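You operate a simulated robot arm through the tools that you are given. There is no shell and no other tool. Be economical: measure what you need, move in short steps, check, and stop when the job is done.

Carry out the task below with a simulated two-armed robot. There is one attempt and no reset: what you move stays moved.

Task
On the work table, fold the towel in half, so that its two short edges meet.

It is judged by the outcome, as a careful person would: the job done as asked, and still so three seconds after it is handed in. It fails if anything else is knocked over, pushed out of place, dropped, spilled or broken. Flat cloth is picked up by pressing the open fingertips on it (5 to 10 N) and closing them slowly along it; thin cloth reads only 2 to 8 mm in the jaws.

Robot
Two 7-joint arms with two-finger parallel grippers on one trunk, on a base that drives. Base frame: it is fixed to the floor where the robot stands at the start and does not move with it; the origin is under the middle of the robot, x ahead of it, y to its left, z up. Readings come in m, degrees, newtons and seconds.
The left shoulder is at the start at [0.05, 0.209, 1.171], the right one opposite. With the tool pointing down near the work surface each hand reaches from about 0.1 to 0.9 m from the robot's upright axis, wherever it stands, measured 20 degrees to its own side. Places, roughly: work table [0.8, 0, 0.8]. Payload 4.4 kg a hand.
The tool frame of a hand sits at the grasp point between the pads (the TCP): z along the fingers, y along the line on which they close. The tips reach 0.023 m beyond it. Largest opening 0.094 m; finger width 0.038, thickness 0.01; the body of the gripper, 0.054 by 0.096 m, starts 0.039 m behind the TCP.
Orientation is that of the tool frame in the base frame, as a unit quaternion [w, x, y, z]. With the fingers straight down and closing along the base's y, the tool's x points along the base's -x, its y along +y and its z along -z.

Tools
- The arms move only by the tool drive_tool. It takes "left_targets", "right_targets" or both (then of equal length, played together; a hand with none holds still); each is a list of rows, each an object (a shift or turn left out is 0, a gripper value left out holds the last) with "linear": the shift along the tool's x, y, z in units of 250 mm (1.0 is 250 mm), a list of three; "rot": the turn, a rotation vector about the tool's x, y, z in units of 120 degrees (1.0 is 120 degrees), a list of three. In form: [{"linear": [x, y, z], "rot": [rx, ry, rz]}, ...]. A call has 1 to 12 rows; each row is the pose to reach, as a shift and turn from the pose commanded when the call began, along the tool's axes at that moment. "left_grip" and "right_grip" are, for a hand that has rows, the opening, from 0 (shut) to 1 (fully open), set as the call begins (left out, the last holds). A call with a number of a shift or a turn outside -1 to 1 is refused whole. Rows are played at 5 a second. More than 0.05 m and 8.6 degrees between two rows, or a gripper value outside its range, and nothing of the call is played. A pose out of reach is approached as far as the arm can. The call stops where the force on the tool passes 40 N (or 10 N more than at its start, if that is more) or the arm is blocked; 0.2 s more then pass. Each finger travels about 0.108 m/s and halts on what it meets, pressing with about 41 N; the grip force reading is that of the motor and also rises with nothing between the fingers. The clock runs only during rows and for 0.2 s after the last one: add rows that repeat a pose to give the fingers time. It gives the time, the measured TCP pose, the force on the tool (base axes), the opening and the grip force at its end, in the units of the frame above (readings bear some noise), with the torque about the TCP (base axes, N m) and any sound that the robot's microphone picked up.
- Cameras (640 x 400 px; columns grow to the right, rows downward): "scene" is now at [0.1306, -0.0156, 1.3278]; the picture's right is [-0.33, -0.94, 0.00], its down [-0.72, 0.25, -0.65] and it looks along [0.62, -0.21, -0.76] (base axes); focal length 256 px, centre (320, 200). "left" rides on the left gripper at [0.086, -0.016, -0.074] in its tool frame; the picture's right is [0.18, 0.98, 0.00], its down [-0.58, 0.11, -0.81] and it looks along [-0.79, 0.15, 0.59] (tool axes); focal length 243 px, centre (320, 200). "right" rides on the right gripper at [0.086, 0.016, -0.074] in its tool frame; the picture's right is [-0.18, 0.98, 0.00], its down [-0.58, -0.11, -0.81] and it looks along [-0.79, -0.15, 0.59] (tool axes); focal length 243 px, centre (320, 200). There is no depth. A picture from a camera that has moved, and an enlarged one, comes with that camera's place and axes in the base frame and with its lens. The place of the scene camera against the robot may be out by one fixed shift of up to 0.025 m in any direction.
- grab_frame(camera): a new picture of that camera. It takes no simulated time.
- raise_lower(by): slides the trunk up (or, below 0, down) by that many m; the arms and the scene camera ride with it, the base frame stays. It gives what a move gives, with no picture.
- base_move(legs): drives the robot by 1 to 6 legs, each [ahead, left, turn to the left] in m, m and degrees, along the robot's own axes; the way and the turn of a leg run together, so that a leg with both is an arc; at most 1.5 m and 180 degrees a leg. The arms and the cameras ride along, it lands a little off, and it stops where it bumps. It gives what a move gives.
- turn_head(pan, tilt): turns the head with the scene camera to pan (to the left, within 80 degrees either way) and tilt (down, from -29 to 69), counted from straight ahead of the robot. It gives what a move gives.
- zoom(camera, box): a new picture of the part [left, top, right, bottom] of that camera's present view, enlarged. It takes no simulated time.
- close_job(): hands the job in; it is judged then, once.

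Go step by step. Nothing tells you exact positions but the pictures and the camera data: compare them with the known pose of the tool, close in by small moves and look again before you grip or let go. The budget is 120 turns and 92 pictures, counting those below and the enlarged ones. Unless the task says otherwise, let go and move clear before handing in.

The tools are called as a command line: name --argument value ..., lists and objects as JSON in quotes. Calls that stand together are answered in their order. drive_tool: Moves the arms, as the interface text tells. Its arguments: {"type":"object","properties":{"left_targets":{"type":"array","items":{"type":"object","properties":{"linear":{"type":"array","items":{"type":"number"}},"rot":{"type":"array","items":{"type":"number"}}}}},"left_grip":{"type":"number"},"right_targets":{"type":"array","items":{"type":"object","properties":{"linear":{"type":"array","items":{"type":"number"}},"rot":{"type":"array","items":{"type":"number"}}}}},"right_grip":{"type":"number"}},"required":[]} The other tools are called the same way: raise_lower (by) slides the trunk up or down; base_move (legs) drives the base; turn_head (pan, tilt) turns the head that bears the scene camera; grab_frame (camera) takes a picture; zoom (camera, box) takes an enlarged picture of a part of a camera's view; close_job () hands the job in.

At the start:

```text
time: 0.0
left_tcp_pos: [0.51, 0.0391, 1.0353]
left_orientation: [0.0, 0.0, 1.0, 0.0]
left_ft_force: [-0.6, 0.0, -0.1]
left_moment: [0.01, 0.01, -0.02]
left_grip_width: 0.0941
left_grip_force: 0.1
right_tcp_pos: [0.422, -0.4006, 0.9713]
right_orientation: [0.0, 0.0, 1.0, 0.0]
right_ft_force: [-0.7, 0.4, 0.0]
right_moment: [-0.01, 0.03, 0.01]
right_grip_width: 0.0941
right_grip_force: 0.1
trunk travel left (down, up): [-0.25, 0.313]
robot x, y, heading: [-0.0006, 0.0008, -0.3]
head pan, tilt: [-19.1, 49.3]
```

scene: 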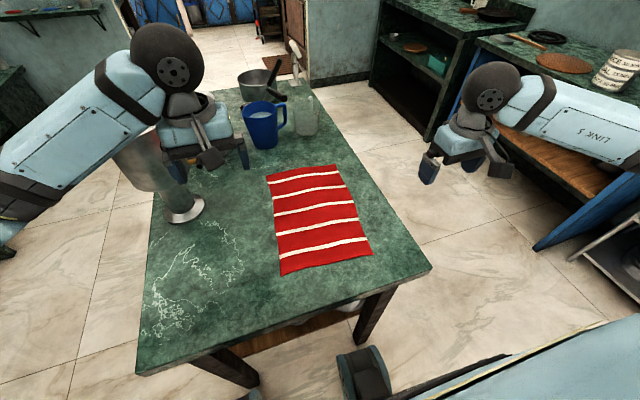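
right: 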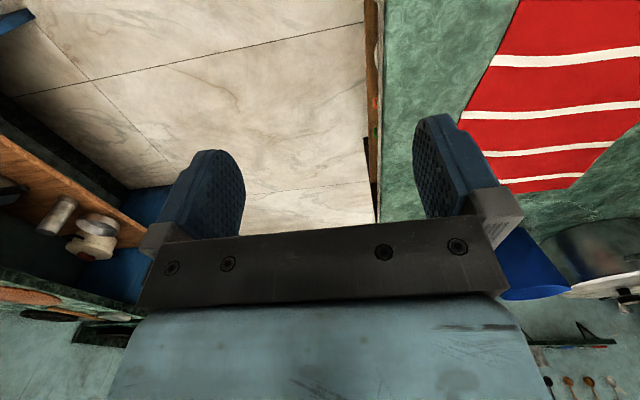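
left: 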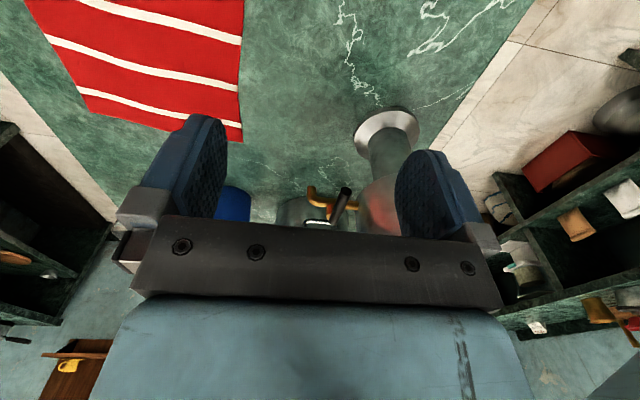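

I see a striped towel lying with its long side roughly along x. Its far corners are near (.703,-.047) and (.683,-.250), its near corners near (.386,-.012) and (.364,-.219), and the table is at about z=.80. There is a goblet to the left and a pitcher beyond the towel. I'll first shift and turn the base so both arms face the towel squarely and stay away from the goblet.

base_move --legs '[[0, -0.1, -5.5]]'

grab_frame --camera "scene"

grab_frame --camera "left"

```text
time: 1.5
left_tcp_pos: [0.5067, -0.109, 1.0355]
left_orientation: [-0.001, 0.048, 0.999, 0.0]
left_ft_force: [0.3, -0.1, -0.7]
left_moment: [0.02, 0.02, -0.03]
left_grip_width: 0.0941
left_grip_force: 0.1
right_tcp_pos: [0.3783, -0.5398, 0.97]
right_orientation: [0.0, 0.048, 0.999, -0.001]
right_ft_force: [-0.3, 0.3, -1.1]
right_moment: [0.0, -0.04, -0.01]
right_grip_width: 0.094
right_grip_force: 0.0
trunk travel left (down, up): [-0.25, 0.313]
robot x, y, heading: [-0.0029, -0.098, -5.4]
head pan, tilt: [-19.1, 49.3]
```

```text
88 pictures are left
camera scene: at [0.1226, -0.1289, 1.3278], right [-0.42, -0.91, 0.0], down [-0.69, 0.32, -0.65], along [0.59, -0.27, -0.76], focal length 256 px, centre (320, 200)
```

scene: 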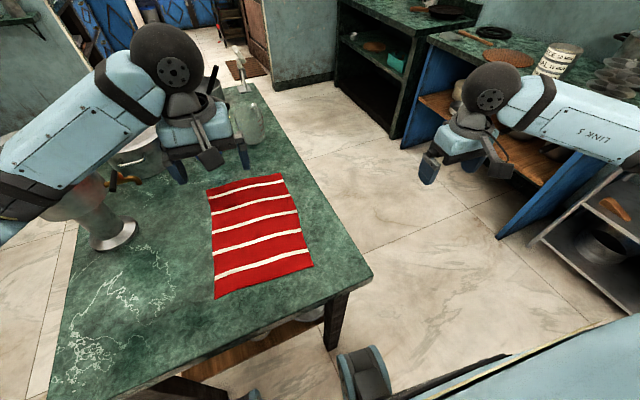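

```text
87 pictures are left
camera left: at [0.419, -0.117, 1.1091], right [-0.09, 1.0, 0.0], down [0.59, 0.05, 0.81], along [0.8, 0.07, -0.59], focal length 243 px, centre (320, 200)
```

left: 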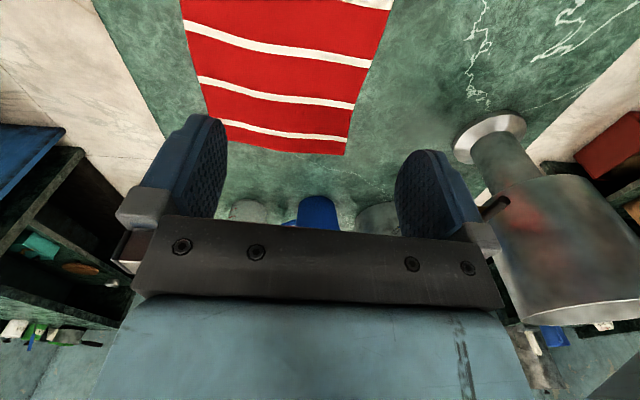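

There is a tall vase on a stem near (.64,.18), with its top at about z=1.05. I'll shift further right so the left forearm stays clear of it.

base_move --legs '[[0, -0.13, 0]]'

grab_frame --camera "scene"

```text
time: 3.3
left_tcp_pos: [0.4934, -0.2389, 1.0345]
left_orientation: [0.0, 0.048, 0.999, 0.0]
left_ft_force: [0.9, -0.1, 0.1]
left_moment: [-0.01, 0.02, 0.02]
left_grip_width: 0.0941
left_grip_force: 0.2
right_tcp_pos: [0.3643, -0.6687, 0.9699]
right_orientation: [-0.001, 0.048, 0.999, 0.0]
right_ft_force: [0.3, 0.5, -0.1]
right_moment: [-0.01, 0.01, 0.0]
right_grip_width: 0.094
right_grip_force: 0.0
trunk travel left (down, up): [-0.25, 0.313]
robot x, y, heading: [-0.0175, -0.2284, -5.5]
head pan, tilt: [-19.1, 49.3]
```

```text
86 pictures are left
camera scene: at [0.1102, -0.2578, 1.3278], right [-0.42, -0.91, 0.0], down [-0.69, 0.32, -0.65], along [0.59, -0.27, -0.76], focal length 256 px, centre (320, 200)
```

scene: 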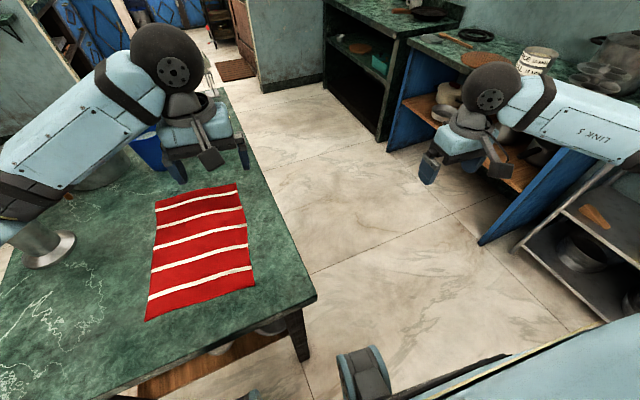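

Both hands are free, and the gripper axes now line up with the towel. I'll send the left hand to hover over the far-left corner and bring the right hand halfway.

drive_tool --left_targets '[{"linear": [-0.104, 0.102, 0.05]}, {"linear": [-0.209, 0.205, 0.12]}, {"linear": [-0.313, 0.307, 0.22]}, {"linear": [-0.417, 0.41, 0.32]}, {"linear": [-0.521, 0.512, 0.41]}, {"linear": [-0.626, 0.615, 0.5]}, {"linear": [-0.73, 0.717, 0.578]}]' --right_targets '[{"linear": [-0.077, 0.137, 0]}, {"linear": [-0.154, 0.274, 0]}, {"linear": [-0.23, 0.411, 0]}, {"linear": [-0.307, 0.549, 0]}, {"linear": [-0.384, 0.686, 0]}, {"linear": [-0.461, 0.823, 0]}, {"linear": [-0.538, 0.96, 0]}]' --left_grip 0.5 --right_grip 0.5

grab_frame --camera "scene"

grab_frame --camera "left"

grab_frame --camera "right"

```text
time: 4.9
left_tcp_pos: [0.6937, -0.0786, 0.8875]
left_orientation: [-0.001, 0.049, 0.999, -0.001]
left_ft_force: [0.1, 0.8, -1.0]
left_moment: [0.01, 0.0, 0.0]
left_grip_width: 0.047
left_grip_force: 0.0
right_tcp_pos: [0.5238, -0.4411, 0.9715]
right_orientation: [-0.001, 0.049, 0.999, -0.001]
right_ft_force: [-0.4, 0.9, 0.2]
right_moment: [0.02, 0.02, -0.02]
right_grip_width: 0.0471
right_grip_force: 0.1
trunk travel left (down, up): [-0.25, 0.313]
robot x, y, heading: [-0.0173, -0.2303, -5.6]
head pan, tilt: [-19.1, 49.3]
```

```text
85 pictures are left
camera scene: at [0.1114, -0.2562, 1.3276], right [-0.42, -0.91, 0.0], down [-0.69, 0.32, -0.65], along [0.59, -0.27, -0.76], focal length 256 px, centre (320, 200)
```

scene: 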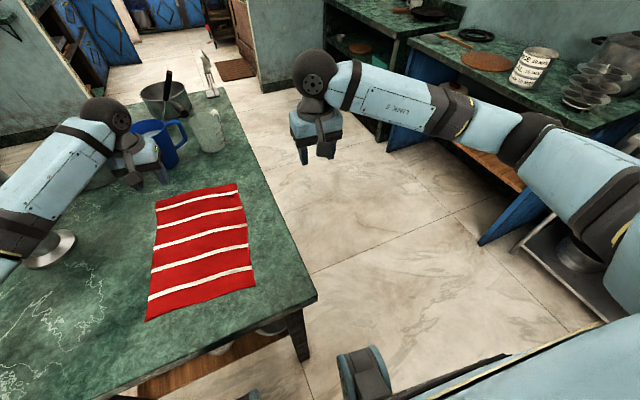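

```text
84 pictures are left
camera left: at [0.6066, -0.0842, 0.9622], right [-0.09, 1.0, 0.0], down [0.59, 0.05, 0.81], along [0.8, 0.07, -0.59], focal length 243 px, centre (320, 200)
```

left: 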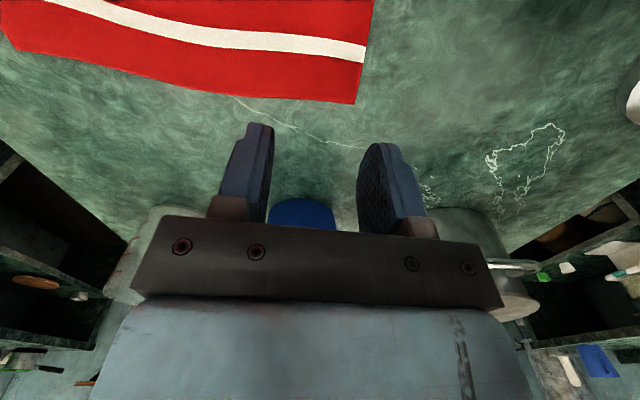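

```text
83 pictures are left
camera right: at [0.4382, -0.4169, 1.0456], right [0.28, 0.96, 0.0], down [0.57, -0.16, 0.81], along [0.77, -0.23, -0.59], focal length 243 px, centre (320, 200)
```

right: 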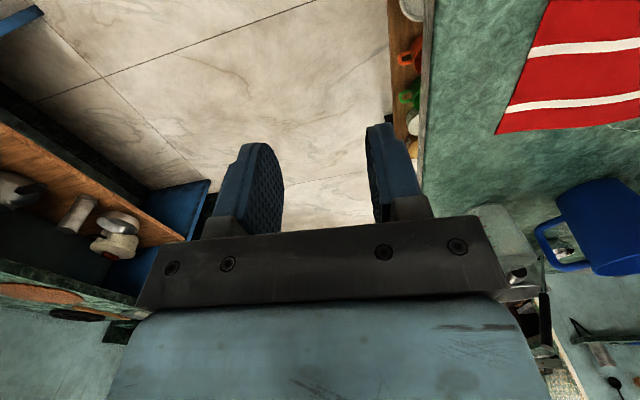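

The left-hand camera confirms the far-left corner at (.704,-.049), and the right corner is at about (.681,-.256). Next the right hand goes to hover over the right corner.

drive_tool --right_targets '[{"linear": [-0.074, 0.133, 0.03]}, {"linear": [-0.149, 0.266, 0.06]}, {"linear": [-0.223, 0.4, 0.1]}, {"linear": [-0.297, 0.53, 0.15]}, {"linear": [-0.371, 0.66, 0.2]}, {"linear": [-0.446, 0.8, 0.27]}, {"linear": [-0.52, 0.93, 0.336]}]'

grab_frame --camera "scene"

grab_frame --camera "right"

```text
time: 6.5
left_tcp_pos: [0.6926, -0.0778, 0.8896]
left_orientation: [0.0, 0.049, 0.999, -0.001]
left_ft_force: [-0.5, -0.1, -0.1]
left_moment: [-0.03, 0.01, 0.0]
left_grip_width: 0.0469
left_grip_force: 0.0
right_tcp_pos: [0.6745, -0.2224, 0.8878]
right_orientation: [0.0, 0.048, 0.999, -0.001]
right_ft_force: [-0.1, -0.5, -0.9]
right_moment: [-0.04, 0.02, -0.01]
right_grip_width: 0.0469
right_grip_force: 0.1
trunk travel left (down, up): [-0.25, 0.313]
robot x, y, heading: [-0.0163, -0.2261, -5.8]
head pan, tilt: [-19.1, 49.3]
```

```text
82 pictures are left
camera scene: at [0.1106, -0.2563, 1.3278], right [-0.42, -0.91, 0.0], down [-0.69, 0.32, -0.65], along [0.59, -0.27, -0.76], focal length 256 px, centre (320, 200)
```

scene: 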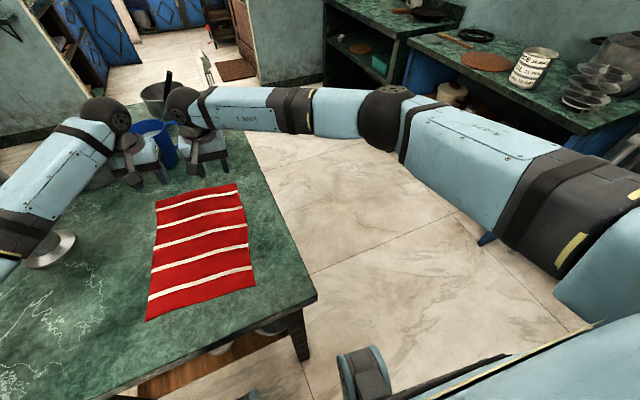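

```text
81 pictures are left
camera right: at [0.5882, -0.1983, 0.9617], right [0.28, 0.96, 0.0], down [0.57, -0.16, 0.81], along [0.77, -0.22, -0.59], focal length 243 px, centre (320, 200)
```

right: 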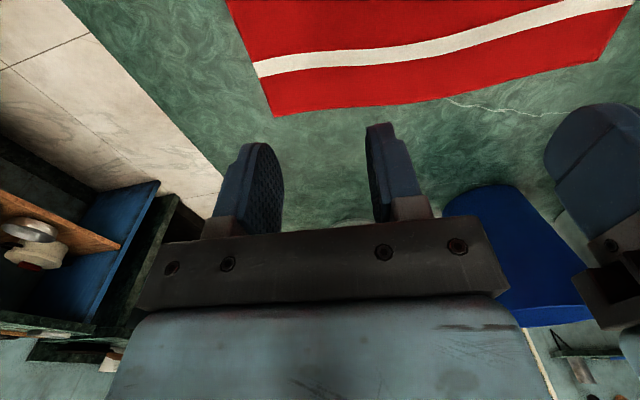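

The right corner refines to (.686,-.262) and both hands are well placed. I'll lower them to just above the cloth, nudging the right hand slightly outward.

drive_tool --left_targets '[{"linear": [0, 0, 0.11]}, {"linear": [0, 0, 0.2]}, {"linear": [0, 0, 0.225]}]' --right_targets '[{"linear": [-0.01, -0.012, 0.11]}, {"linear": [-0.016, -0.024, 0.2]}, {"linear": [-0.016, -0.024, 0.225]}]'

grab_frame --camera "left"

grab_frame --camera "right"

```text
time: 7.3
left_tcp_pos: [0.6931, -0.0784, 0.8335]
left_orientation: [0.0, 0.048, 0.999, 0.0]
left_ft_force: [0.0, 0.5, -0.1]
left_moment: [0.02, 0.01, -0.02]
left_grip_width: 0.0469
left_grip_force: 0.1
right_tcp_pos: [0.677, -0.2308, 0.8307]
right_orientation: [0.0, 0.048, 0.999, 0.0]
right_ft_force: [0.7, -0.1, -0.5]
right_moment: [0.01, 0.01, -0.01]
right_grip_width: 0.0469
right_grip_force: 0.2
trunk travel left (down, up): [-0.25, 0.313]
robot x, y, heading: [-0.0198, -0.2301, -5.9]
head pan, tilt: [-19.1, 49.3]
```

```text
80 pictures are left
camera left: at [0.606, -0.085, 0.9072], right [-0.09, 1.0, 0.0], down [0.59, 0.05, 0.81], along [0.8, 0.07, -0.59], focal length 243 px, centre (320, 200)
```

left: 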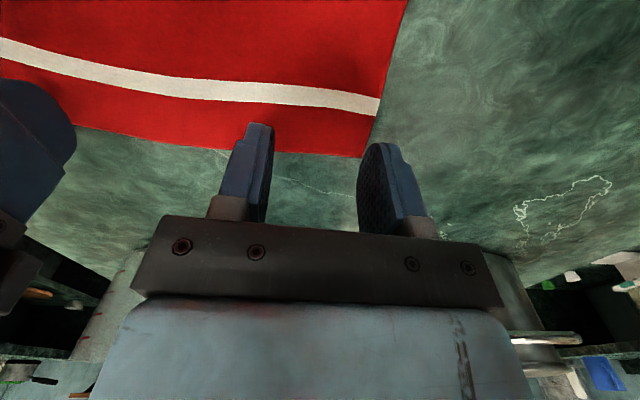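

```text
79 pictures are left
camera right: at [0.5916, -0.2058, 0.9055], right [0.28, 0.96, 0.0], down [0.57, -0.16, 0.81], along [0.77, -0.22, -0.59], focal length 243 px, centre (320, 200)
```

right: 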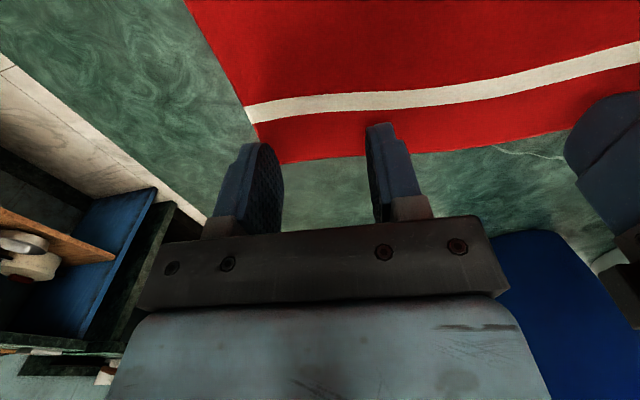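

The outer fingers sit right at the cloth's side edges. I'll narrow the openings a little, shift inward slightly and approach contact.

drive_tool --left_targets '[{"linear": [0, -0.012, 0.0]}, {"linear": [0, -0.012, 0.016]}, {"linear": [0, -0.012, 0.03]}]' --right_targets '[{"linear": [0, 0.016, 0]}, {"linear": [0, 0.016, 0.012]}, {"linear": [0, 0.016, 0.022]}]' --left_grip 0.37 --right_grip 0.37

```text
time: 8.1
left_tcp_pos: [0.6922, -0.0805, 0.8268]
left_orientation: [0.0, 0.049, 0.999, 0.0]
left_ft_force: [-0.4, 0.8, -0.4]
left_moment: [-0.02, -0.01, 0.0]
left_grip_width: 0.0345
left_grip_force: 0.1
right_tcp_pos: [0.6763, -0.2265, 0.825]
right_orientation: [0.0, 0.048, 0.999, 0.0]
right_ft_force: [-0.6, 0.1, -0.3]
right_moment: [0.0, 0.0, -0.01]
right_grip_width: 0.0349
right_grip_force: 0.0
trunk travel left (down, up): [-0.25, 0.313]
robot x, y, heading: [-0.02, -0.2295, -5.8]
head pan, tilt: [-19.1, 49.3]
```

Neither hand is touching yet, so I'll go down in small steps.

drive_tool --left_targets '[{"linear": [0, 0, 0.008]}, {"linear": [0, 0, 0.014]}]' --right_targets '[{"linear": [0, 0, 0.005]}, {"linear": [0, 0, 0.01]}]'

```text
time: 8.7
left_tcp_pos: [0.692, -0.0812, 0.8256]
left_orientation: [0.001, 0.048, 0.999, 0.0]
left_ft_force: [0.5, -1.4, 4.3]
left_moment: [0.06, -0.04, 0.01]
left_grip_width: 0.0348
left_grip_force: 0.1
right_tcp_pos: [0.676, -0.2257, 0.8252]
right_orientation: [0.001, 0.047, 0.999, 0.0]
right_ft_force: [1.1, 1.5, 7.3]
right_moment: [-0.1, -0.02, 0.03]
right_grip_width: 0.0348
right_grip_force: 0.0
trunk travel left (down, up): [-0.25, 0.313]
robot x, y, heading: [-0.0166, -0.2311, -5.7]
head pan, tilt: [-19.1, 49.3]
```

Both hands press lightly on the cloth. I'll add a touch on the left and close in stages.

drive_tool --left_targets '[{"linear": [0, 0, 0.005]}, {"linear": [0, 0, 0.005]}]' --right_targets '[{"linear": [0, 0, 0.001]}, {"linear": [0, 0, 0.001]}]' --left_grip 0.29 --right_grip 0.29

grab_frame --camera "left"

grab_frame --camera "right"

```text
time: 9.3
left_tcp_pos: [0.6917, -0.0807, 0.8247]
left_orientation: [0.002, 0.048, 0.999, -0.001]
left_ft_force: [1.4, 0.4, 10.6]
left_moment: [0.03, -0.04, 0.01]
left_grip_width: 0.0269
left_grip_force: 0.1
right_tcp_pos: [0.6747, -0.2256, 0.8241]
right_orientation: [0.001, 0.048, 0.999, 0.0]
right_ft_force: [0.9, 1.6, 7.9]
right_moment: [-0.08, 0.01, 0.0]
right_grip_width: 0.0264
right_grip_force: 0.1
trunk travel left (down, up): [-0.25, 0.313]
robot x, y, heading: [-0.021, -0.2276, -5.4]
head pan, tilt: [-19.1, 49.3]
```

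```text
78 pictures are left
camera left: at [0.6042, -0.0882, 0.8984], right [-0.09, 1.0, 0.0], down [0.59, 0.05, 0.81], along [0.81, 0.07, -0.59], focal length 243 px, centre (320, 200)
```

left: 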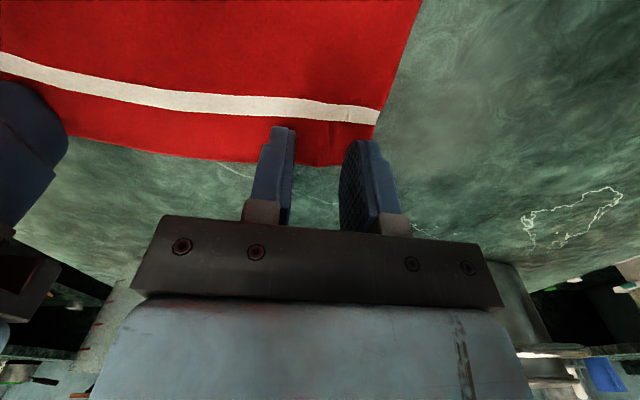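

```text
77 pictures are left
camera right: at [0.5904, -0.2014, 0.8988], right [0.28, 0.96, 0.0], down [0.57, -0.16, 0.81], along [0.78, -0.22, -0.59], focal length 243 px, centre (320, 200)
```

right: 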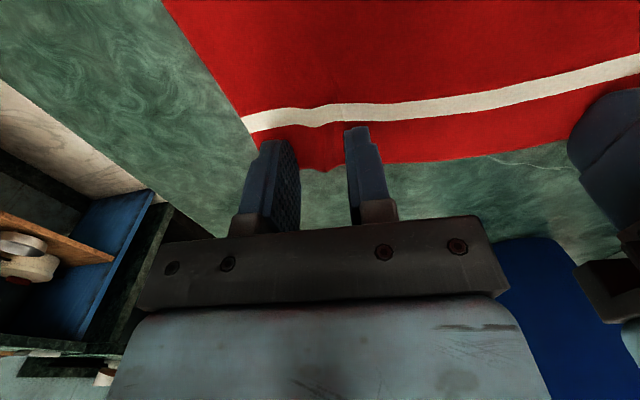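

The cloth is bunching up between the fingers, so I'll continue closing.

drive_tool --left_targets '[{"linear": [0, 0, 0]}, {"linear": [0, 0, 0]}]' --right_targets '[{"linear": [0, 0, 0]}, {"linear": [0, 0, 0]}]' --left_grip 0.2 --right_grip 0.2

drive_tool --left_targets '[{"linear": [0, 0, 0]}, {"linear": [0, 0, 0]}]' --right_targets '[{"linear": [0, 0, 0]}, {"linear": [0, 0, 0]}]' --left_grip 0.1 --right_grip 0.1

drive_tool --left_targets '[{"linear": [0, 0, 0]}, {"linear": [0, 0, 0]}, {"linear": [0, 0, 0]}]' --right_targets '[{"linear": [0, 0, 0]}, {"linear": [0, 0, 0]}, {"linear": [0, 0, 0]}]' --left_grip 0 --right_grip 0

grab_frame --camera "left"

grab_frame --camera "right"

```text
time: 9.9
left_tcp_pos: [0.6914, -0.0808, 0.8246]
left_orientation: [0.001, 0.049, 0.999, 0.0]
left_ft_force: [2.0, -0.8, 13.4]
left_moment: [0.05, 0.01, 0.0]
left_grip_width: 0.0181
left_grip_force: 0.1
right_tcp_pos: [0.6747, -0.2256, 0.824]
right_orientation: [0.001, 0.048, 0.999, 0.0]
right_ft_force: [0.7, 0.5, 7.7]
right_moment: [-0.05, -0.01, -0.01]
right_grip_width: 0.0185
right_grip_force: 0.1
trunk travel left (down, up): [-0.25, 0.313]
robot x, y, heading: [-0.0197, -0.2282, -5.6]
head pan, tilt: [-19.1, 49.3]
```

```text
time: 10.5
left_tcp_pos: [0.6902, -0.081, 0.8246]
left_orientation: [0.002, 0.048, 0.999, 0.0]
left_ft_force: [-1.0, -7.2, 13.9]
left_moment: [-0.12, 0.15, 0.06]
left_grip_width: 0.0101
left_grip_force: 1.1
right_tcp_pos: [0.6755, -0.2264, 0.8234]
right_orientation: [0.002, 0.048, 0.999, 0.0]
right_ft_force: [-0.7, 6.7, 6.8]
right_moment: [0.12, 0.04, 0.0]
right_grip_width: 0.0104
right_grip_force: 1.7
trunk travel left (down, up): [-0.25, 0.313]
robot x, y, heading: [-0.0156, -0.2281, -5.4]
head pan, tilt: [-19.1, 49.3]
```

```text
time: 11.3
left_tcp_pos: [0.6906, -0.0815, 0.824]
left_orientation: [0.001, 0.049, 0.999, 0.0]
left_ft_force: [-0.8, -18.6, 10.2]
left_moment: [-0.42, 0.13, 0.08]
left_grip_width: 0.002
left_grip_force: 40.9
right_tcp_pos: [0.6746, -0.2262, 0.826]
right_orientation: [0.002, 0.048, 0.999, 0.001]
right_ft_force: [2.8, 16.3, 17.9]
right_moment: [0.5, -0.13, 0.04]
right_grip_width: 0.0038
right_grip_force: 41.1
trunk travel left (down, up): [-0.25, 0.313]
robot x, y, heading: [-0.0204, -0.2302, -5.8]
head pan, tilt: [-19.1, 49.3]
```

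```text
76 pictures are left
camera left: at [0.6029, -0.0891, 0.8986], right [-0.09, 1.0, 0.0], down [0.59, 0.05, 0.81], along [0.81, 0.07, -0.59], focal length 243 px, centre (320, 200)
```

left: 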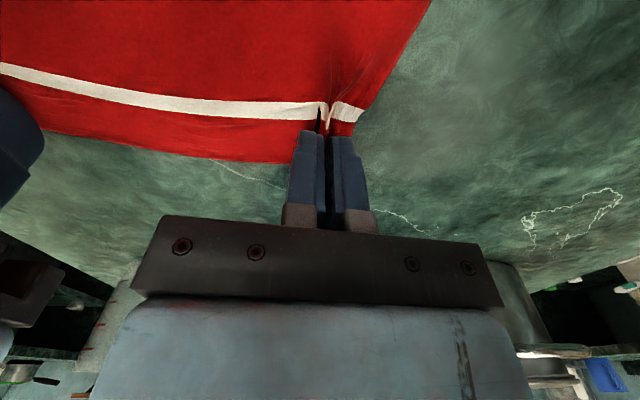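

```text
75 pictures are left
camera right: at [0.5895, -0.201, 0.9001], right [0.28, 0.96, 0.0], down [0.56, -0.17, 0.81], along [0.78, -0.22, -0.59], focal length 243 px, centre (320, 200)
```

right: 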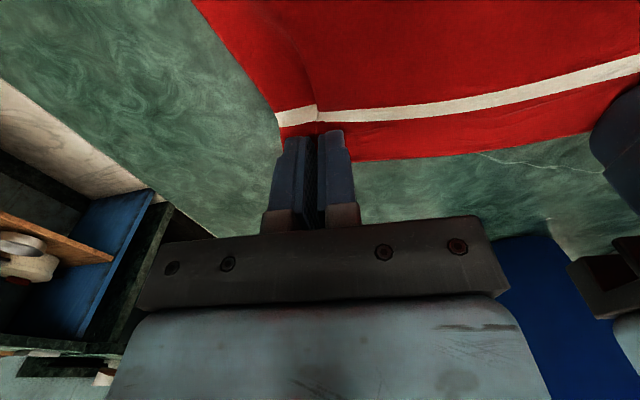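

Both jaws hold the cloth (2 and 3.8 mm), and the edge is taut between the hands. I'll lift 3 cm while moving the hands about 7 mm inward each to relax it, then check.

drive_tool --left_targets '[{"linear": [0, -0.014, -0.01]}, {"linear": [0.01, -0.028, -0.04]}, {"linear": [0.03, -0.03, -0.08]}, {"linear": [0.04, -0.03, -0.13]}]' --right_targets '[{"linear": [0, 0.014, -0.01]}, {"linear": [0.01, 0.028, -0.04]}, {"linear": [0.03, 0.03, -0.08]}, {"linear": [0.04, 0.03, -0.13]}]'

grab_frame --camera "scene"

grab_frame --camera "left"

grab_frame --camera "right"

```text
time: 12.3
left_tcp_pos: [0.6828, -0.0866, 0.8541]
left_orientation: [0.0, 0.048, 0.999, 0.001]
left_ft_force: [-0.1, -0.9, -0.4]
left_moment: [0.0, 0.0, 0.02]
left_grip_width: 0.0019
left_grip_force: 40.4
right_tcp_pos: [0.6675, -0.2195, 0.8559]
right_orientation: [0.0, 0.049, 0.999, -0.001]
right_ft_force: [-0.6, 1.0, 0.5]
right_moment: [-0.04, 0.01, -0.02]
right_grip_width: 0.0016
right_grip_force: 40.4
trunk travel left (down, up): [-0.25, 0.313]
robot x, y, heading: [-0.0166, -0.2228, -5.5]
head pan, tilt: [-19.1, 49.3]
```

```text
74 pictures are left
camera scene: at [0.11, -0.2576, 1.3277], right [-0.42, -0.91, 0.0], down [-0.69, 0.32, -0.65], along [0.59, -0.27, -0.76], focal length 256 px, centre (320, 200)
```

scene: 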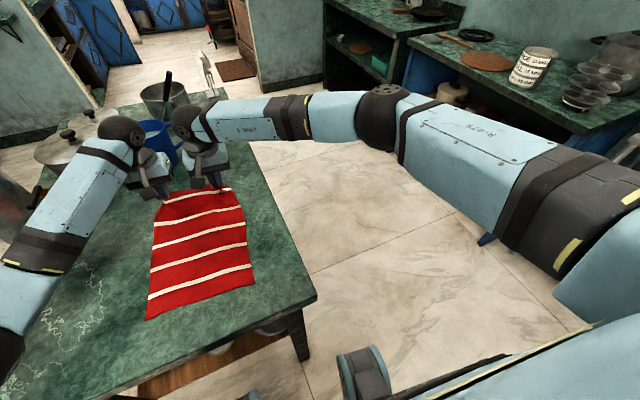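

```text
73 pictures are left
camera left: at [0.5947, -0.0942, 0.9284], right [-0.09, 1.0, 0.0], down [0.59, 0.05, 0.81], along [0.8, 0.07, -0.59], focal length 243 px, centre (320, 200)
```

left: 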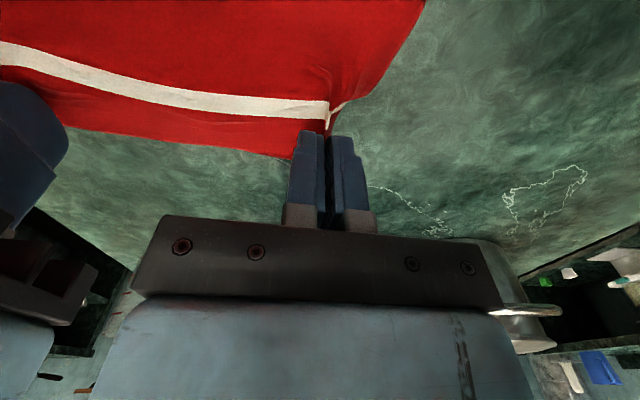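

```text
72 pictures are left
camera right: at [0.5821, -0.1941, 0.9291], right [0.28, 0.96, 0.0], down [0.57, -0.16, 0.81], along [0.77, -0.23, -0.59], focal length 243 px, centre (320, 200)
```

right: 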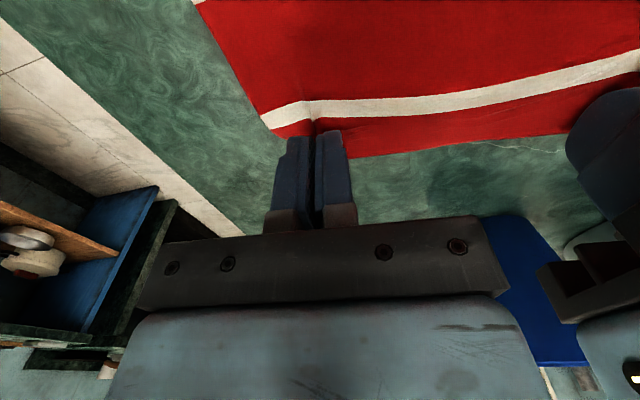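

Both hands hold the cloth with no tension. Now I'll do the first half of the arc towards the robot.

drive_tool --left_targets '[{"linear": [0.03, 0, -0.1]}, {"linear": [0.1, 0, -0.2]}, {"linear": [0.2, 0, -0.29]}, {"linear": [0.32, 0, -0.34]}, {"linear": [0.45, 0, -0.36]}, {"linear": [0.58, 0, -0.36]}]' --right_targets '[{"linear": [0.03, 0, -0.1]}, {"linear": [0.1, 0, -0.2]}, {"linear": [0.2, 0, -0.29]}, {"linear": [0.32, 0, -0.34]}, {"linear": [0.45, 0, -0.36]}, {"linear": [0.58, 0, -0.36]}]'

grab_frame --camera "scene"

grab_frame --camera "left"

```text
time: 13.7
left_tcp_pos: [0.5365, -0.0727, 0.9438]
left_orientation: [0.0, 0.048, 0.999, 0.0]
left_ft_force: [0.2, -0.2, -0.2]
left_moment: [0.03, -0.01, 0.0]
left_grip_width: 0.0022
left_grip_force: 41.1
right_tcp_pos: [0.5235, -0.203, 0.9468]
right_orientation: [0.001, 0.048, 0.999, 0.001]
right_ft_force: [-0.4, -0.4, 0.3]
right_moment: [-0.06, 0.01, -0.02]
right_grip_width: 0.0017
right_grip_force: 41.0
trunk travel left (down, up): [-0.25, 0.313]
robot x, y, heading: [-0.017, -0.2283, -5.7]
head pan, tilt: [-19.1, 49.3]
```

```text
71 pictures are left
camera scene: at [0.1093, -0.2574, 1.3279], right [-0.42, -0.91, 0.0], down [-0.69, 0.32, -0.65], along [0.59, -0.27, -0.76], focal length 256 px, centre (320, 200)
```

scene: 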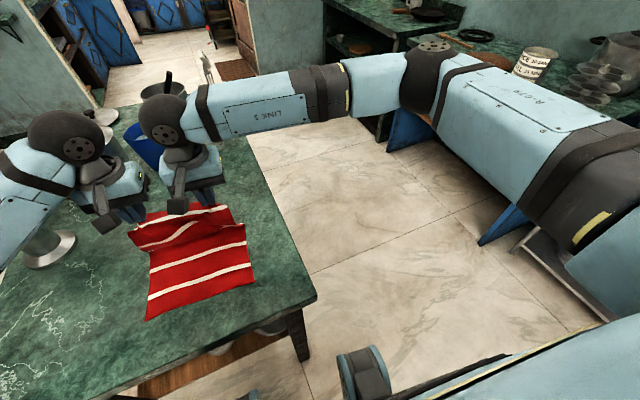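

```text
70 pictures are left
camera left: at [0.4495, -0.0799, 1.0187], right [-0.09, 1.0, 0.0], down [0.59, 0.05, 0.81], along [0.8, 0.07, -0.59], focal length 243 px, centre (320, 200)
```

left: 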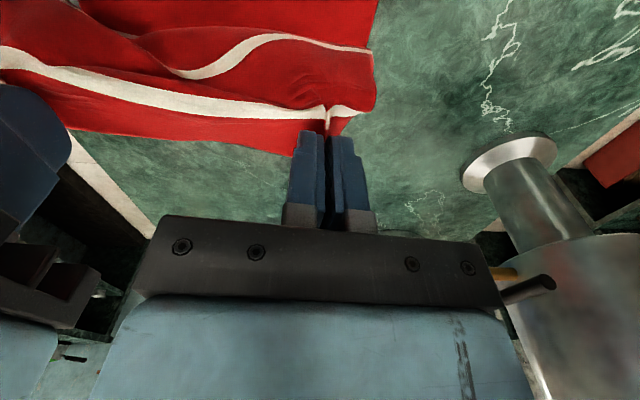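

The fold is forming well. Next is the second half of the arc, pitching the hands forward to 40° and stopping a few cm above the near edge.

drive_tool --left_targets '[{"linear": [0.09, 0, 0], "rot": [0, -0.047, 0]}, {"linear": [0.19, 0, 0.02], "rot": [0, -0.095, 0]}, {"linear": [0.29, 0, 0.06], "rot": [0, -0.143, 0]}, {"linear": [0.39, 0.005, 0.12], "rot": [0, -0.19, 0]}, {"linear": [0.48, 0.01, 0.2], "rot": [0, -0.238, 0]}, {"linear": [0.56, 0.015, 0.28], "rot": [0, -0.285, 0]}, {"linear": [0.628, 0.02, 0.35], "rot": [0, -0.333, 0]}]' --right_targets '[{"linear": [0.09, 0, 0], "rot": [0, -0.047, 0]}, {"linear": [0.19, 0, 0.02], "rot": [0, -0.095, 0]}, {"linear": [0.29, 0, 0.06], "rot": [0, -0.143, 0]}, {"linear": [0.39, -0.005, 0.12], "rot": [0, -0.19, 0]}, {"linear": [0.48, -0.01, 0.2], "rot": [0, -0.238, 0]}, {"linear": [0.56, -0.015, 0.28], "rot": [0, -0.285, 0]}, {"linear": [0.628, -0.02, 0.36], "rot": [0, -0.333, 0]}]'

grab_frame --camera "scene"

grab_frame --camera "left"

grab_frame --camera "right"

```text
time: 15.3
left_tcp_pos: [0.3813, -0.0535, 0.858]
left_orientation: [0.342, 0.046, 0.939, -0.017]
left_ft_force: [-0.4, -10.6, 0.1]
left_moment: [-0.17, -0.01, -0.17]
left_grip_width: 0.0019
left_grip_force: 40.7
right_tcp_pos: [0.365, -0.1929, 0.8541]
right_orientation: [0.343, 0.045, 0.938, -0.016]
right_ft_force: [0.6, 10.4, 0.5]
right_moment: [0.2, -0.03, 0.21]
right_grip_width: 0.0022
right_grip_force: 40.5
trunk travel left (down, up): [-0.25, 0.313]
robot x, y, heading: [-0.0148, -0.2328, -5.3]
head pan, tilt: [-19.1, 49.3]
```

```text
69 pictures are left
camera scene: at [0.1095, -0.2567, 1.328], right [-0.42, -0.91, 0.0], down [-0.69, 0.32, -0.65], along [0.59, -0.27, -0.76], focal length 256 px, centre (320, 200)
```

scene: 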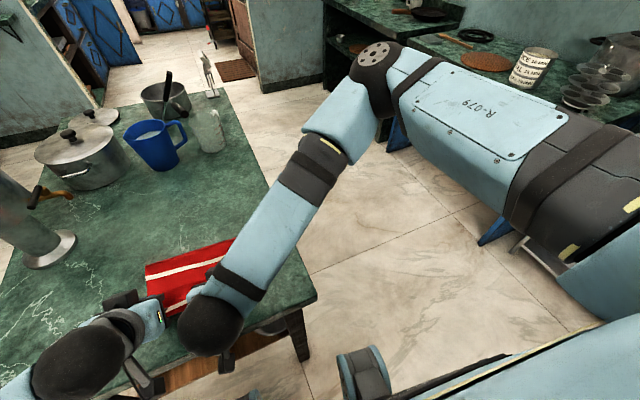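

```text
68 pictures are left
camera left: at [0.2659, -0.0574, 0.8588], right [-0.04, 0.99, -0.12], down [-0.06, 0.12, 0.99], along [1.0, 0.05, 0.06], focal length 243 px, centre (320, 200)
```

left: 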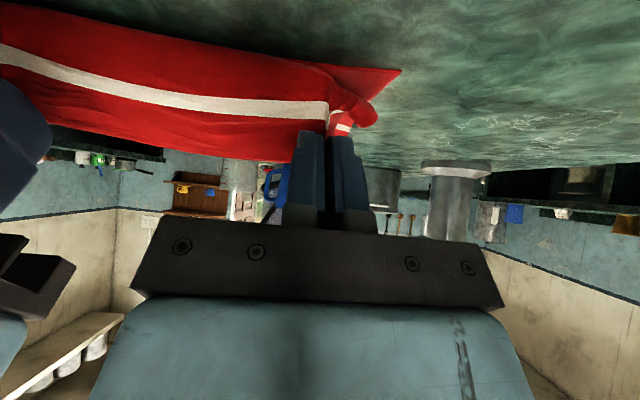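

```text
67 pictures are left
camera right: at [0.2527, -0.1657, 0.8568], right [0.23, 0.96, 0.12], down [-0.08, -0.1, 0.99], along [0.97, -0.24, 0.06], focal length 243 px, centre (320, 200)
```

right: 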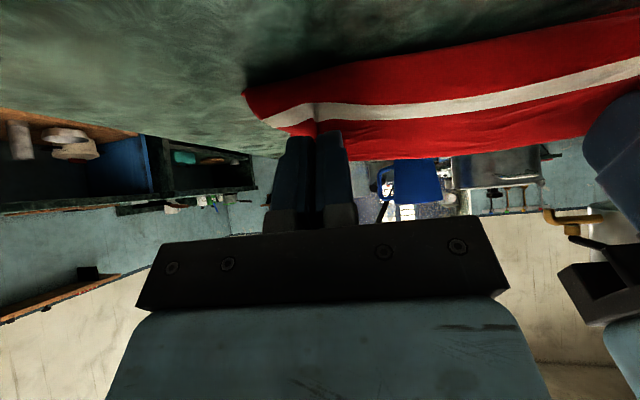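

The edge is stretched between the hands just above the near edge, and the lower layer's near corners are at about (.384,-.02) and (.37,-.23). I'll lower straight down.

drive_tool --left_targets '[{"linear": [0.03, -0.006, 0.036]}, {"linear": [0.058, -0.01, 0.07]}, {"linear": [0.077, -0.01, 0.092]}]' --right_targets '[{"linear": [0.026, 0.006, 0.03]}, {"linear": [0.05, 0.01, 0.06]}, {"linear": [0.067, 0.01, 0.08]}]'

grab_frame --camera "left"

grab_frame --camera "right"

zoom --camera "scene" --box '[80, 200, 320, 350]'

```text
time: 16.1
left_tcp_pos: [0.3807, -0.0557, 0.8308]
left_orientation: [0.346, 0.045, 0.937, -0.017]
left_ft_force: [0.5, 1.2, 35.3]
left_moment: [0.2, 0.06, -0.08]
left_grip_width: 0.0021
left_grip_force: 41.4
right_tcp_pos: [0.3657, -0.1923, 0.8308]
right_orientation: [0.343, 0.045, 0.938, -0.016]
right_ft_force: [1.3, 4.8, 11.9]
right_moment: [0.04, 0.0, 0.09]
right_grip_width: 0.0019
right_grip_force: 41.3
trunk travel left (down, up): [-0.25, 0.313]
robot x, y, heading: [-0.0179, -0.2281, -5.5]
head pan, tilt: [-19.1, 49.3]
```

```text
66 pictures are left
camera left: at [0.2666, -0.0605, 0.8317], right [-0.05, 0.99, -0.12], down [-0.07, 0.12, 0.99], along [1.0, 0.05, 0.07], focal length 243 px, centre (320, 200)
```

left: 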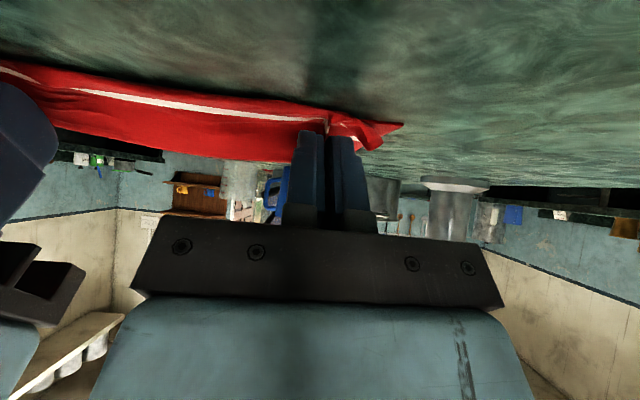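

```text
65 pictures are left
camera right: at [0.2527, -0.1642, 0.8323], right [0.23, 0.96, 0.12], down [-0.09, -0.1, 0.99], along [0.97, -0.24, 0.06], focal length 243 px, centre (320, 200)
```

right: 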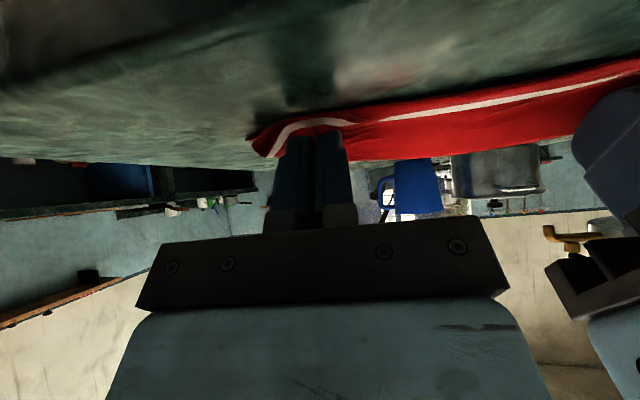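

```text
2.67 times, centred on (200, 275) of scene
camera zoom: at [0.1074, -0.258, 1.3291], right [-0.42, -0.91, 0.0], down [-0.69, 0.32, -0.65], along [0.59, -0.27, -0.76], focal length 682 px, centre (640, 0)
```

zoom: 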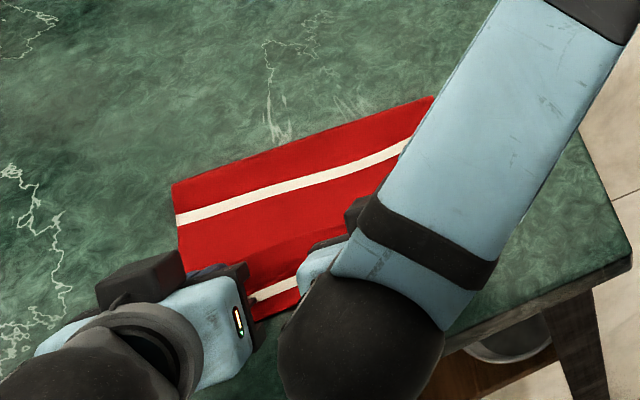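

The hands are down, but at this pitch the pinched hem still points up and forward and might flop the wrong way. Before releasing I'll lift a little and pitch the hands further towards horizontal, so the hem falls towards the robot.

drive_tool --left_targets '[{"linear": [-0.07, 0, -0.06], "rot": [0, 0, 0]}, {"linear": [-0.11, 0, -0.09], "rot": [0, -0.052, 0]}, {"linear": [-0.15, 0, -0.12], "rot": [0, -0.104, 0]}, {"linear": [-0.178, 0, -0.138], "rot": [0, -0.156, 0]}, {"linear": [-0.178, 0, -0.138], "rot": [0, -0.208, 0]}]' --right_targets '[{"linear": [-0.07, 0, -0.06], "rot": [0, 0, 0]}, {"linear": [-0.11, 0, -0.09], "rot": [0, -0.052, 0]}, {"linear": [-0.15, 0, -0.12], "rot": [0, -0.104, 0]}, {"linear": [-0.178, 0, -0.138], "rot": [0, -0.156, 0]}, {"linear": [-0.178, 0, -0.138], "rot": [0, -0.208, 0]}]'

grab_frame --camera "left"

grab_frame --camera "scene"

```text
time: 17.3
left_tcp_pos: [0.3924, -0.0559, 0.8823]
left_orientation: [0.537, 0.041, 0.842, -0.026]
left_ft_force: [0.3, -4.5, 0.4]
left_moment: [-0.09, 0.01, -0.1]
left_grip_width: 0.002
left_grip_force: 41.1
right_tcp_pos: [0.3802, -0.192, 0.8848]
right_orientation: [0.537, 0.041, 0.842, -0.026]
right_ft_force: [-0.3, 3.2, 0.0]
right_moment: [0.01, -0.02, 0.11]
right_grip_width: 0.0018
right_grip_force: 41.1
trunk travel left (down, up): [-0.25, 0.313]
robot x, y, heading: [-0.0171, -0.2271, -5.6]
head pan, tilt: [-19.1, 49.3]
```

```text
63 pictures are left
camera left: at [0.2879, -0.0618, 0.8353], right [0.02, 0.99, -0.17], down [-0.47, 0.15, 0.87], along [0.88, 0.06, 0.47], focal length 243 px, centre (320, 200)
```

left: 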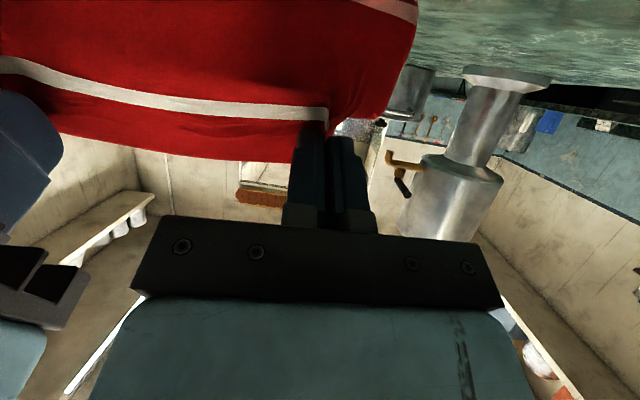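

```text
62 pictures are left
camera scene: at [0.1097, -0.257, 1.3279], right [-0.42, -0.91, 0.0], down [-0.69, 0.32, -0.65], along [0.59, -0.27, -0.76], focal length 256 px, centre (320, 200)
```

scene: 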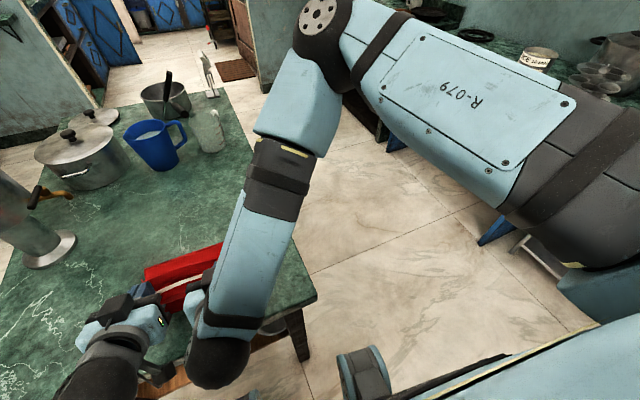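

It tracks well with no collisions. I'll pitch about 25° more and rise 2 cm.

drive_tool --left_targets '[{"linear": [-0.04, 0, 0], "rot": [0, -0.05, 0]}, {"linear": [-0.08, 0, 0], "rot": [0, -0.1, 0]}, {"linear": [-0.096, 0, 0], "rot": [0, -0.15, 0]}, {"linear": [-0.096, 0, 0], "rot": [0, -0.2, 0]}]' --right_targets '[{"linear": [-0.04, 0, 0], "rot": [0, -0.05, 0]}, {"linear": [-0.08, 0, 0], "rot": [0, -0.1, 0]}, {"linear": [-0.096, 0, 0], "rot": [0, -0.15, 0]}, {"linear": [-0.096, 0, 0], "rot": [0, -0.2, 0]}]'

grab_frame --camera "left"

zoom --camera "scene" --box '[40, 200, 340, 388]'

```text
time: 18.3
left_tcp_pos: [0.4002, -0.0598, 0.9112]
left_orientation: [0.683, 0.034, 0.729, -0.034]
left_ft_force: [-3.5, -3.7, 10.5]
left_moment: [-0.13, 1.21, -0.01]
left_grip_width: 0.0019
left_grip_force: 41.3
right_tcp_pos: [0.3931, -0.1938, 0.9094]
right_orientation: [0.677, 0.034, 0.735, -0.029]
right_ft_force: [-12.9, -2.3, 27.5]
right_moment: [-0.09, 3.84, 0.84]
right_grip_width: 0.0019
right_grip_force: 41.2
right hand out of reach, approached as far as the arm can: row 4
trunk travel left (down, up): [-0.25, 0.313]
robot x, y, heading: [-0.0172, -0.2311, -5.5]
head pan, tilt: [-19.1, 49.3]
stopped in row 4 (left hand): the force on the tool passed its limit at 49 N (the readings are from after the stop); the commanded pose is now the measured one
```

```text
61 pictures are left
camera left: at [0.32, -0.0667, 0.8291], right [0.08, 0.98, -0.19], down [-0.75, 0.19, 0.63], along [0.65, 0.09, 0.75], focal length 243 px, centre (320, 200)
```

left: 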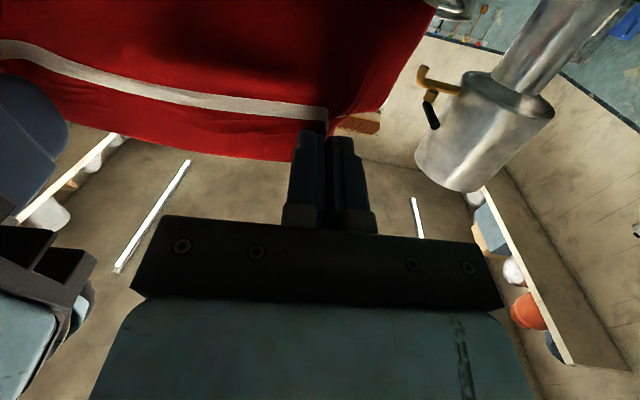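

```text
2.13 times, centred on (190, 294) of scene
camera zoom: at [0.1074, -0.2585, 1.3288], right [-0.42, -0.91, 0.0], down [-0.69, 0.32, -0.65], along [0.59, -0.27, -0.76], focal length 544 px, centre (597, 0)
```

zoom: 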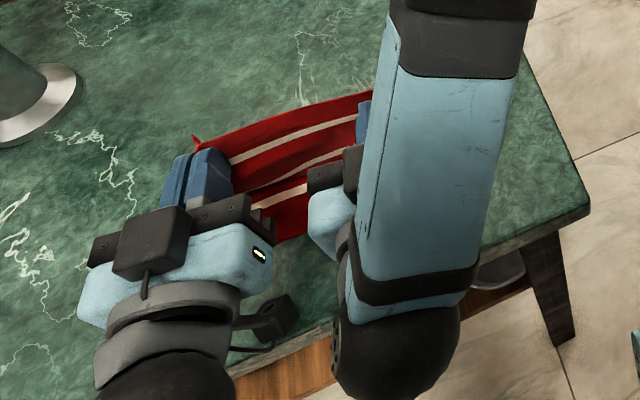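

The wrist camera mounts touched the table at this pitch. I'll raise the hands slightly, then release so the cloth swings down flat.

drive_tool --left_targets '[{"linear": [-0.04, 0, 0.02]}, {"linear": [-0.05, 0, 0.03]}]' --right_targets '[{"linear": [-0.04, 0, 0.02]}, {"linear": [-0.05, 0, 0.03]}]'

grab_frame --camera "right"

grab_frame --camera "scene"

```text
time: 18.9
left_tcp_pos: [0.4112, -0.0577, 0.9206]
left_orientation: [0.682, 0.034, 0.73, -0.034]
left_ft_force: [0.2, -4.4, 0.3]
left_moment: [-0.01, 0.03, -0.15]
left_grip_width: 0.0018
left_grip_force: 40.8
right_tcp_pos: [0.4031, -0.1941, 0.9191]
right_orientation: [0.677, 0.034, 0.735, -0.03]
right_ft_force: [0.5, 4.5, -0.3]
right_moment: [0.02, 0.06, 0.11]
right_grip_width: 0.002
right_grip_force: 41.5
trunk travel left (down, up): [-0.25, 0.313]
robot x, y, heading: [-0.0196, -0.23, -5.6]
head pan, tilt: [-19.1, 49.3]
```

```text
59 pictures are left
camera right: at [0.3228, -0.1708, 0.8382], right [0.1, 0.98, 0.19], down [-0.76, -0.04, 0.65], along [0.64, -0.21, 0.74], focal length 243 px, centre (320, 200)
```

right: 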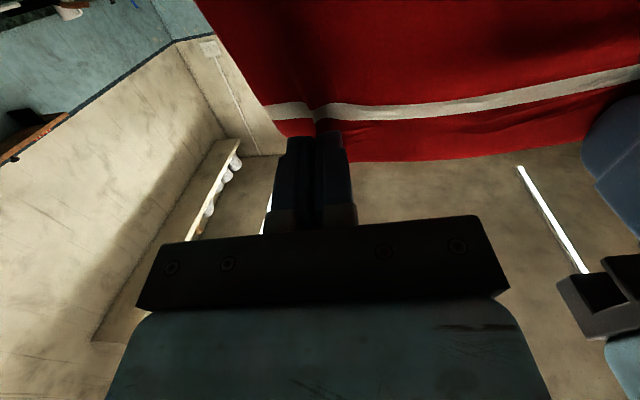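

```text
58 pictures are left
camera scene: at [0.1102, -0.2573, 1.3276], right [-0.42, -0.91, 0.0], down [-0.69, 0.32, -0.65], along [0.59, -0.27, -0.76], focal length 256 px, centre (320, 200)
```

scene: 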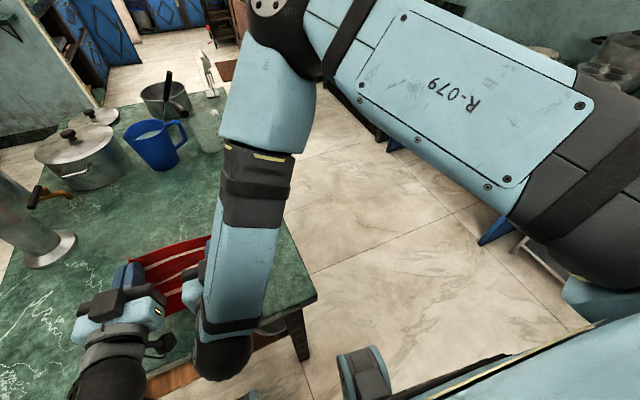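

A drop from this height would buckle the cloth, so I'll lower back near the table at about 52° pitch with the cloth drawn out. I'll release there and tidy the hem afterwards.

drive_tool --left_targets '[{"linear": [0.03, 0, -0.02], "rot": [0, 0.057, 0]}, {"linear": [0.1, 0, -0.045], "rot": [0, 0.114, 0]}, {"linear": [0.17, 0, -0.07], "rot": [0, 0.17, 0]}, {"linear": [0.24, 0, -0.095], "rot": [0, 0.227, 0]}, {"linear": [0.29, 0, -0.112], "rot": [0, 0.283, 0]}, {"linear": [0.3, 0, -0.13], "rot": [0, 0.283, 0]}]' --right_targets '[{"linear": [0.03, 0, -0.02], "rot": [0, 0.057, 0]}, {"linear": [0.1, 0, -0.045], "rot": [0, 0.114, 0]}, {"linear": [0.17, 0, -0.07], "rot": [0, 0.17, 0]}, {"linear": [0.24, 0, -0.095], "rot": [0, 0.227, 0]}, {"linear": [0.29, 0, -0.112], "rot": [0, 0.283, 0]}, {"linear": [0.3, 0, -0.13], "rot": [0, 0.283, 0]}]'

grab_frame --camera "left"

grab_frame --camera "right"

```text
time: 20.3
left_tcp_pos: [0.3728, -0.0549, 0.8474]
left_orientation: [0.438, 0.043, 0.897, -0.023]
left_ft_force: [0.1, -4.2, 0.1]
left_moment: [-0.07, 0.0, -0.1]
left_grip_width: 0.0019
left_grip_force: 40.9
right_tcp_pos: [0.3638, -0.1903, 0.8471]
right_orientation: [0.433, 0.041, 0.9, -0.019]
right_ft_force: [-0.7, 3.4, 0.4]
right_moment: [0.04, 0.04, 0.06]
right_grip_width: 0.0017
right_grip_force: 40.6
trunk travel left (down, up): [-0.25, 0.313]
robot x, y, heading: [-0.0176, -0.2276, -5.4]
head pan, tilt: [-19.1, 49.3]
```

```text
57 pictures are left
camera left: at [0.2608, -0.0592, 0.8249], right [-0.02, 0.99, -0.15], down [-0.27, 0.14, 0.95], along [0.96, 0.06, 0.26], focal length 243 px, centre (320, 200)
```

left: 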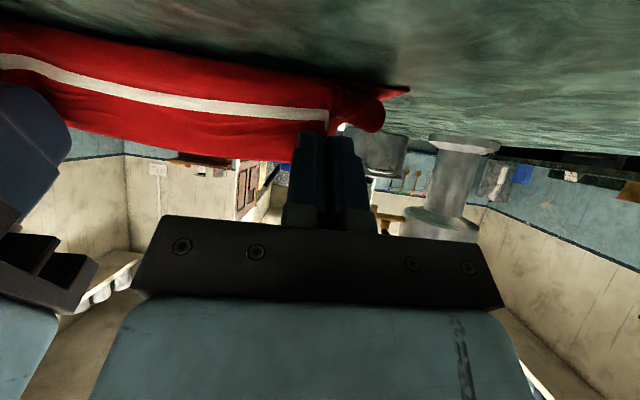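

```text
56 pictures are left
camera right: at [0.2533, -0.164, 0.8263], right [0.2, 0.97, 0.15], down [-0.28, -0.09, 0.96], along [0.94, -0.24, 0.25], focal length 243 px, centre (320, 200)
```

right: 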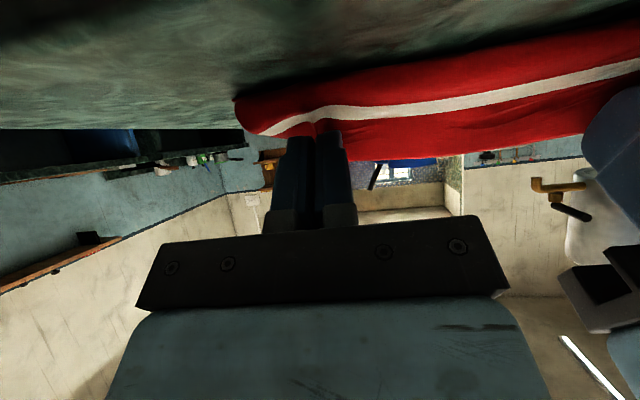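

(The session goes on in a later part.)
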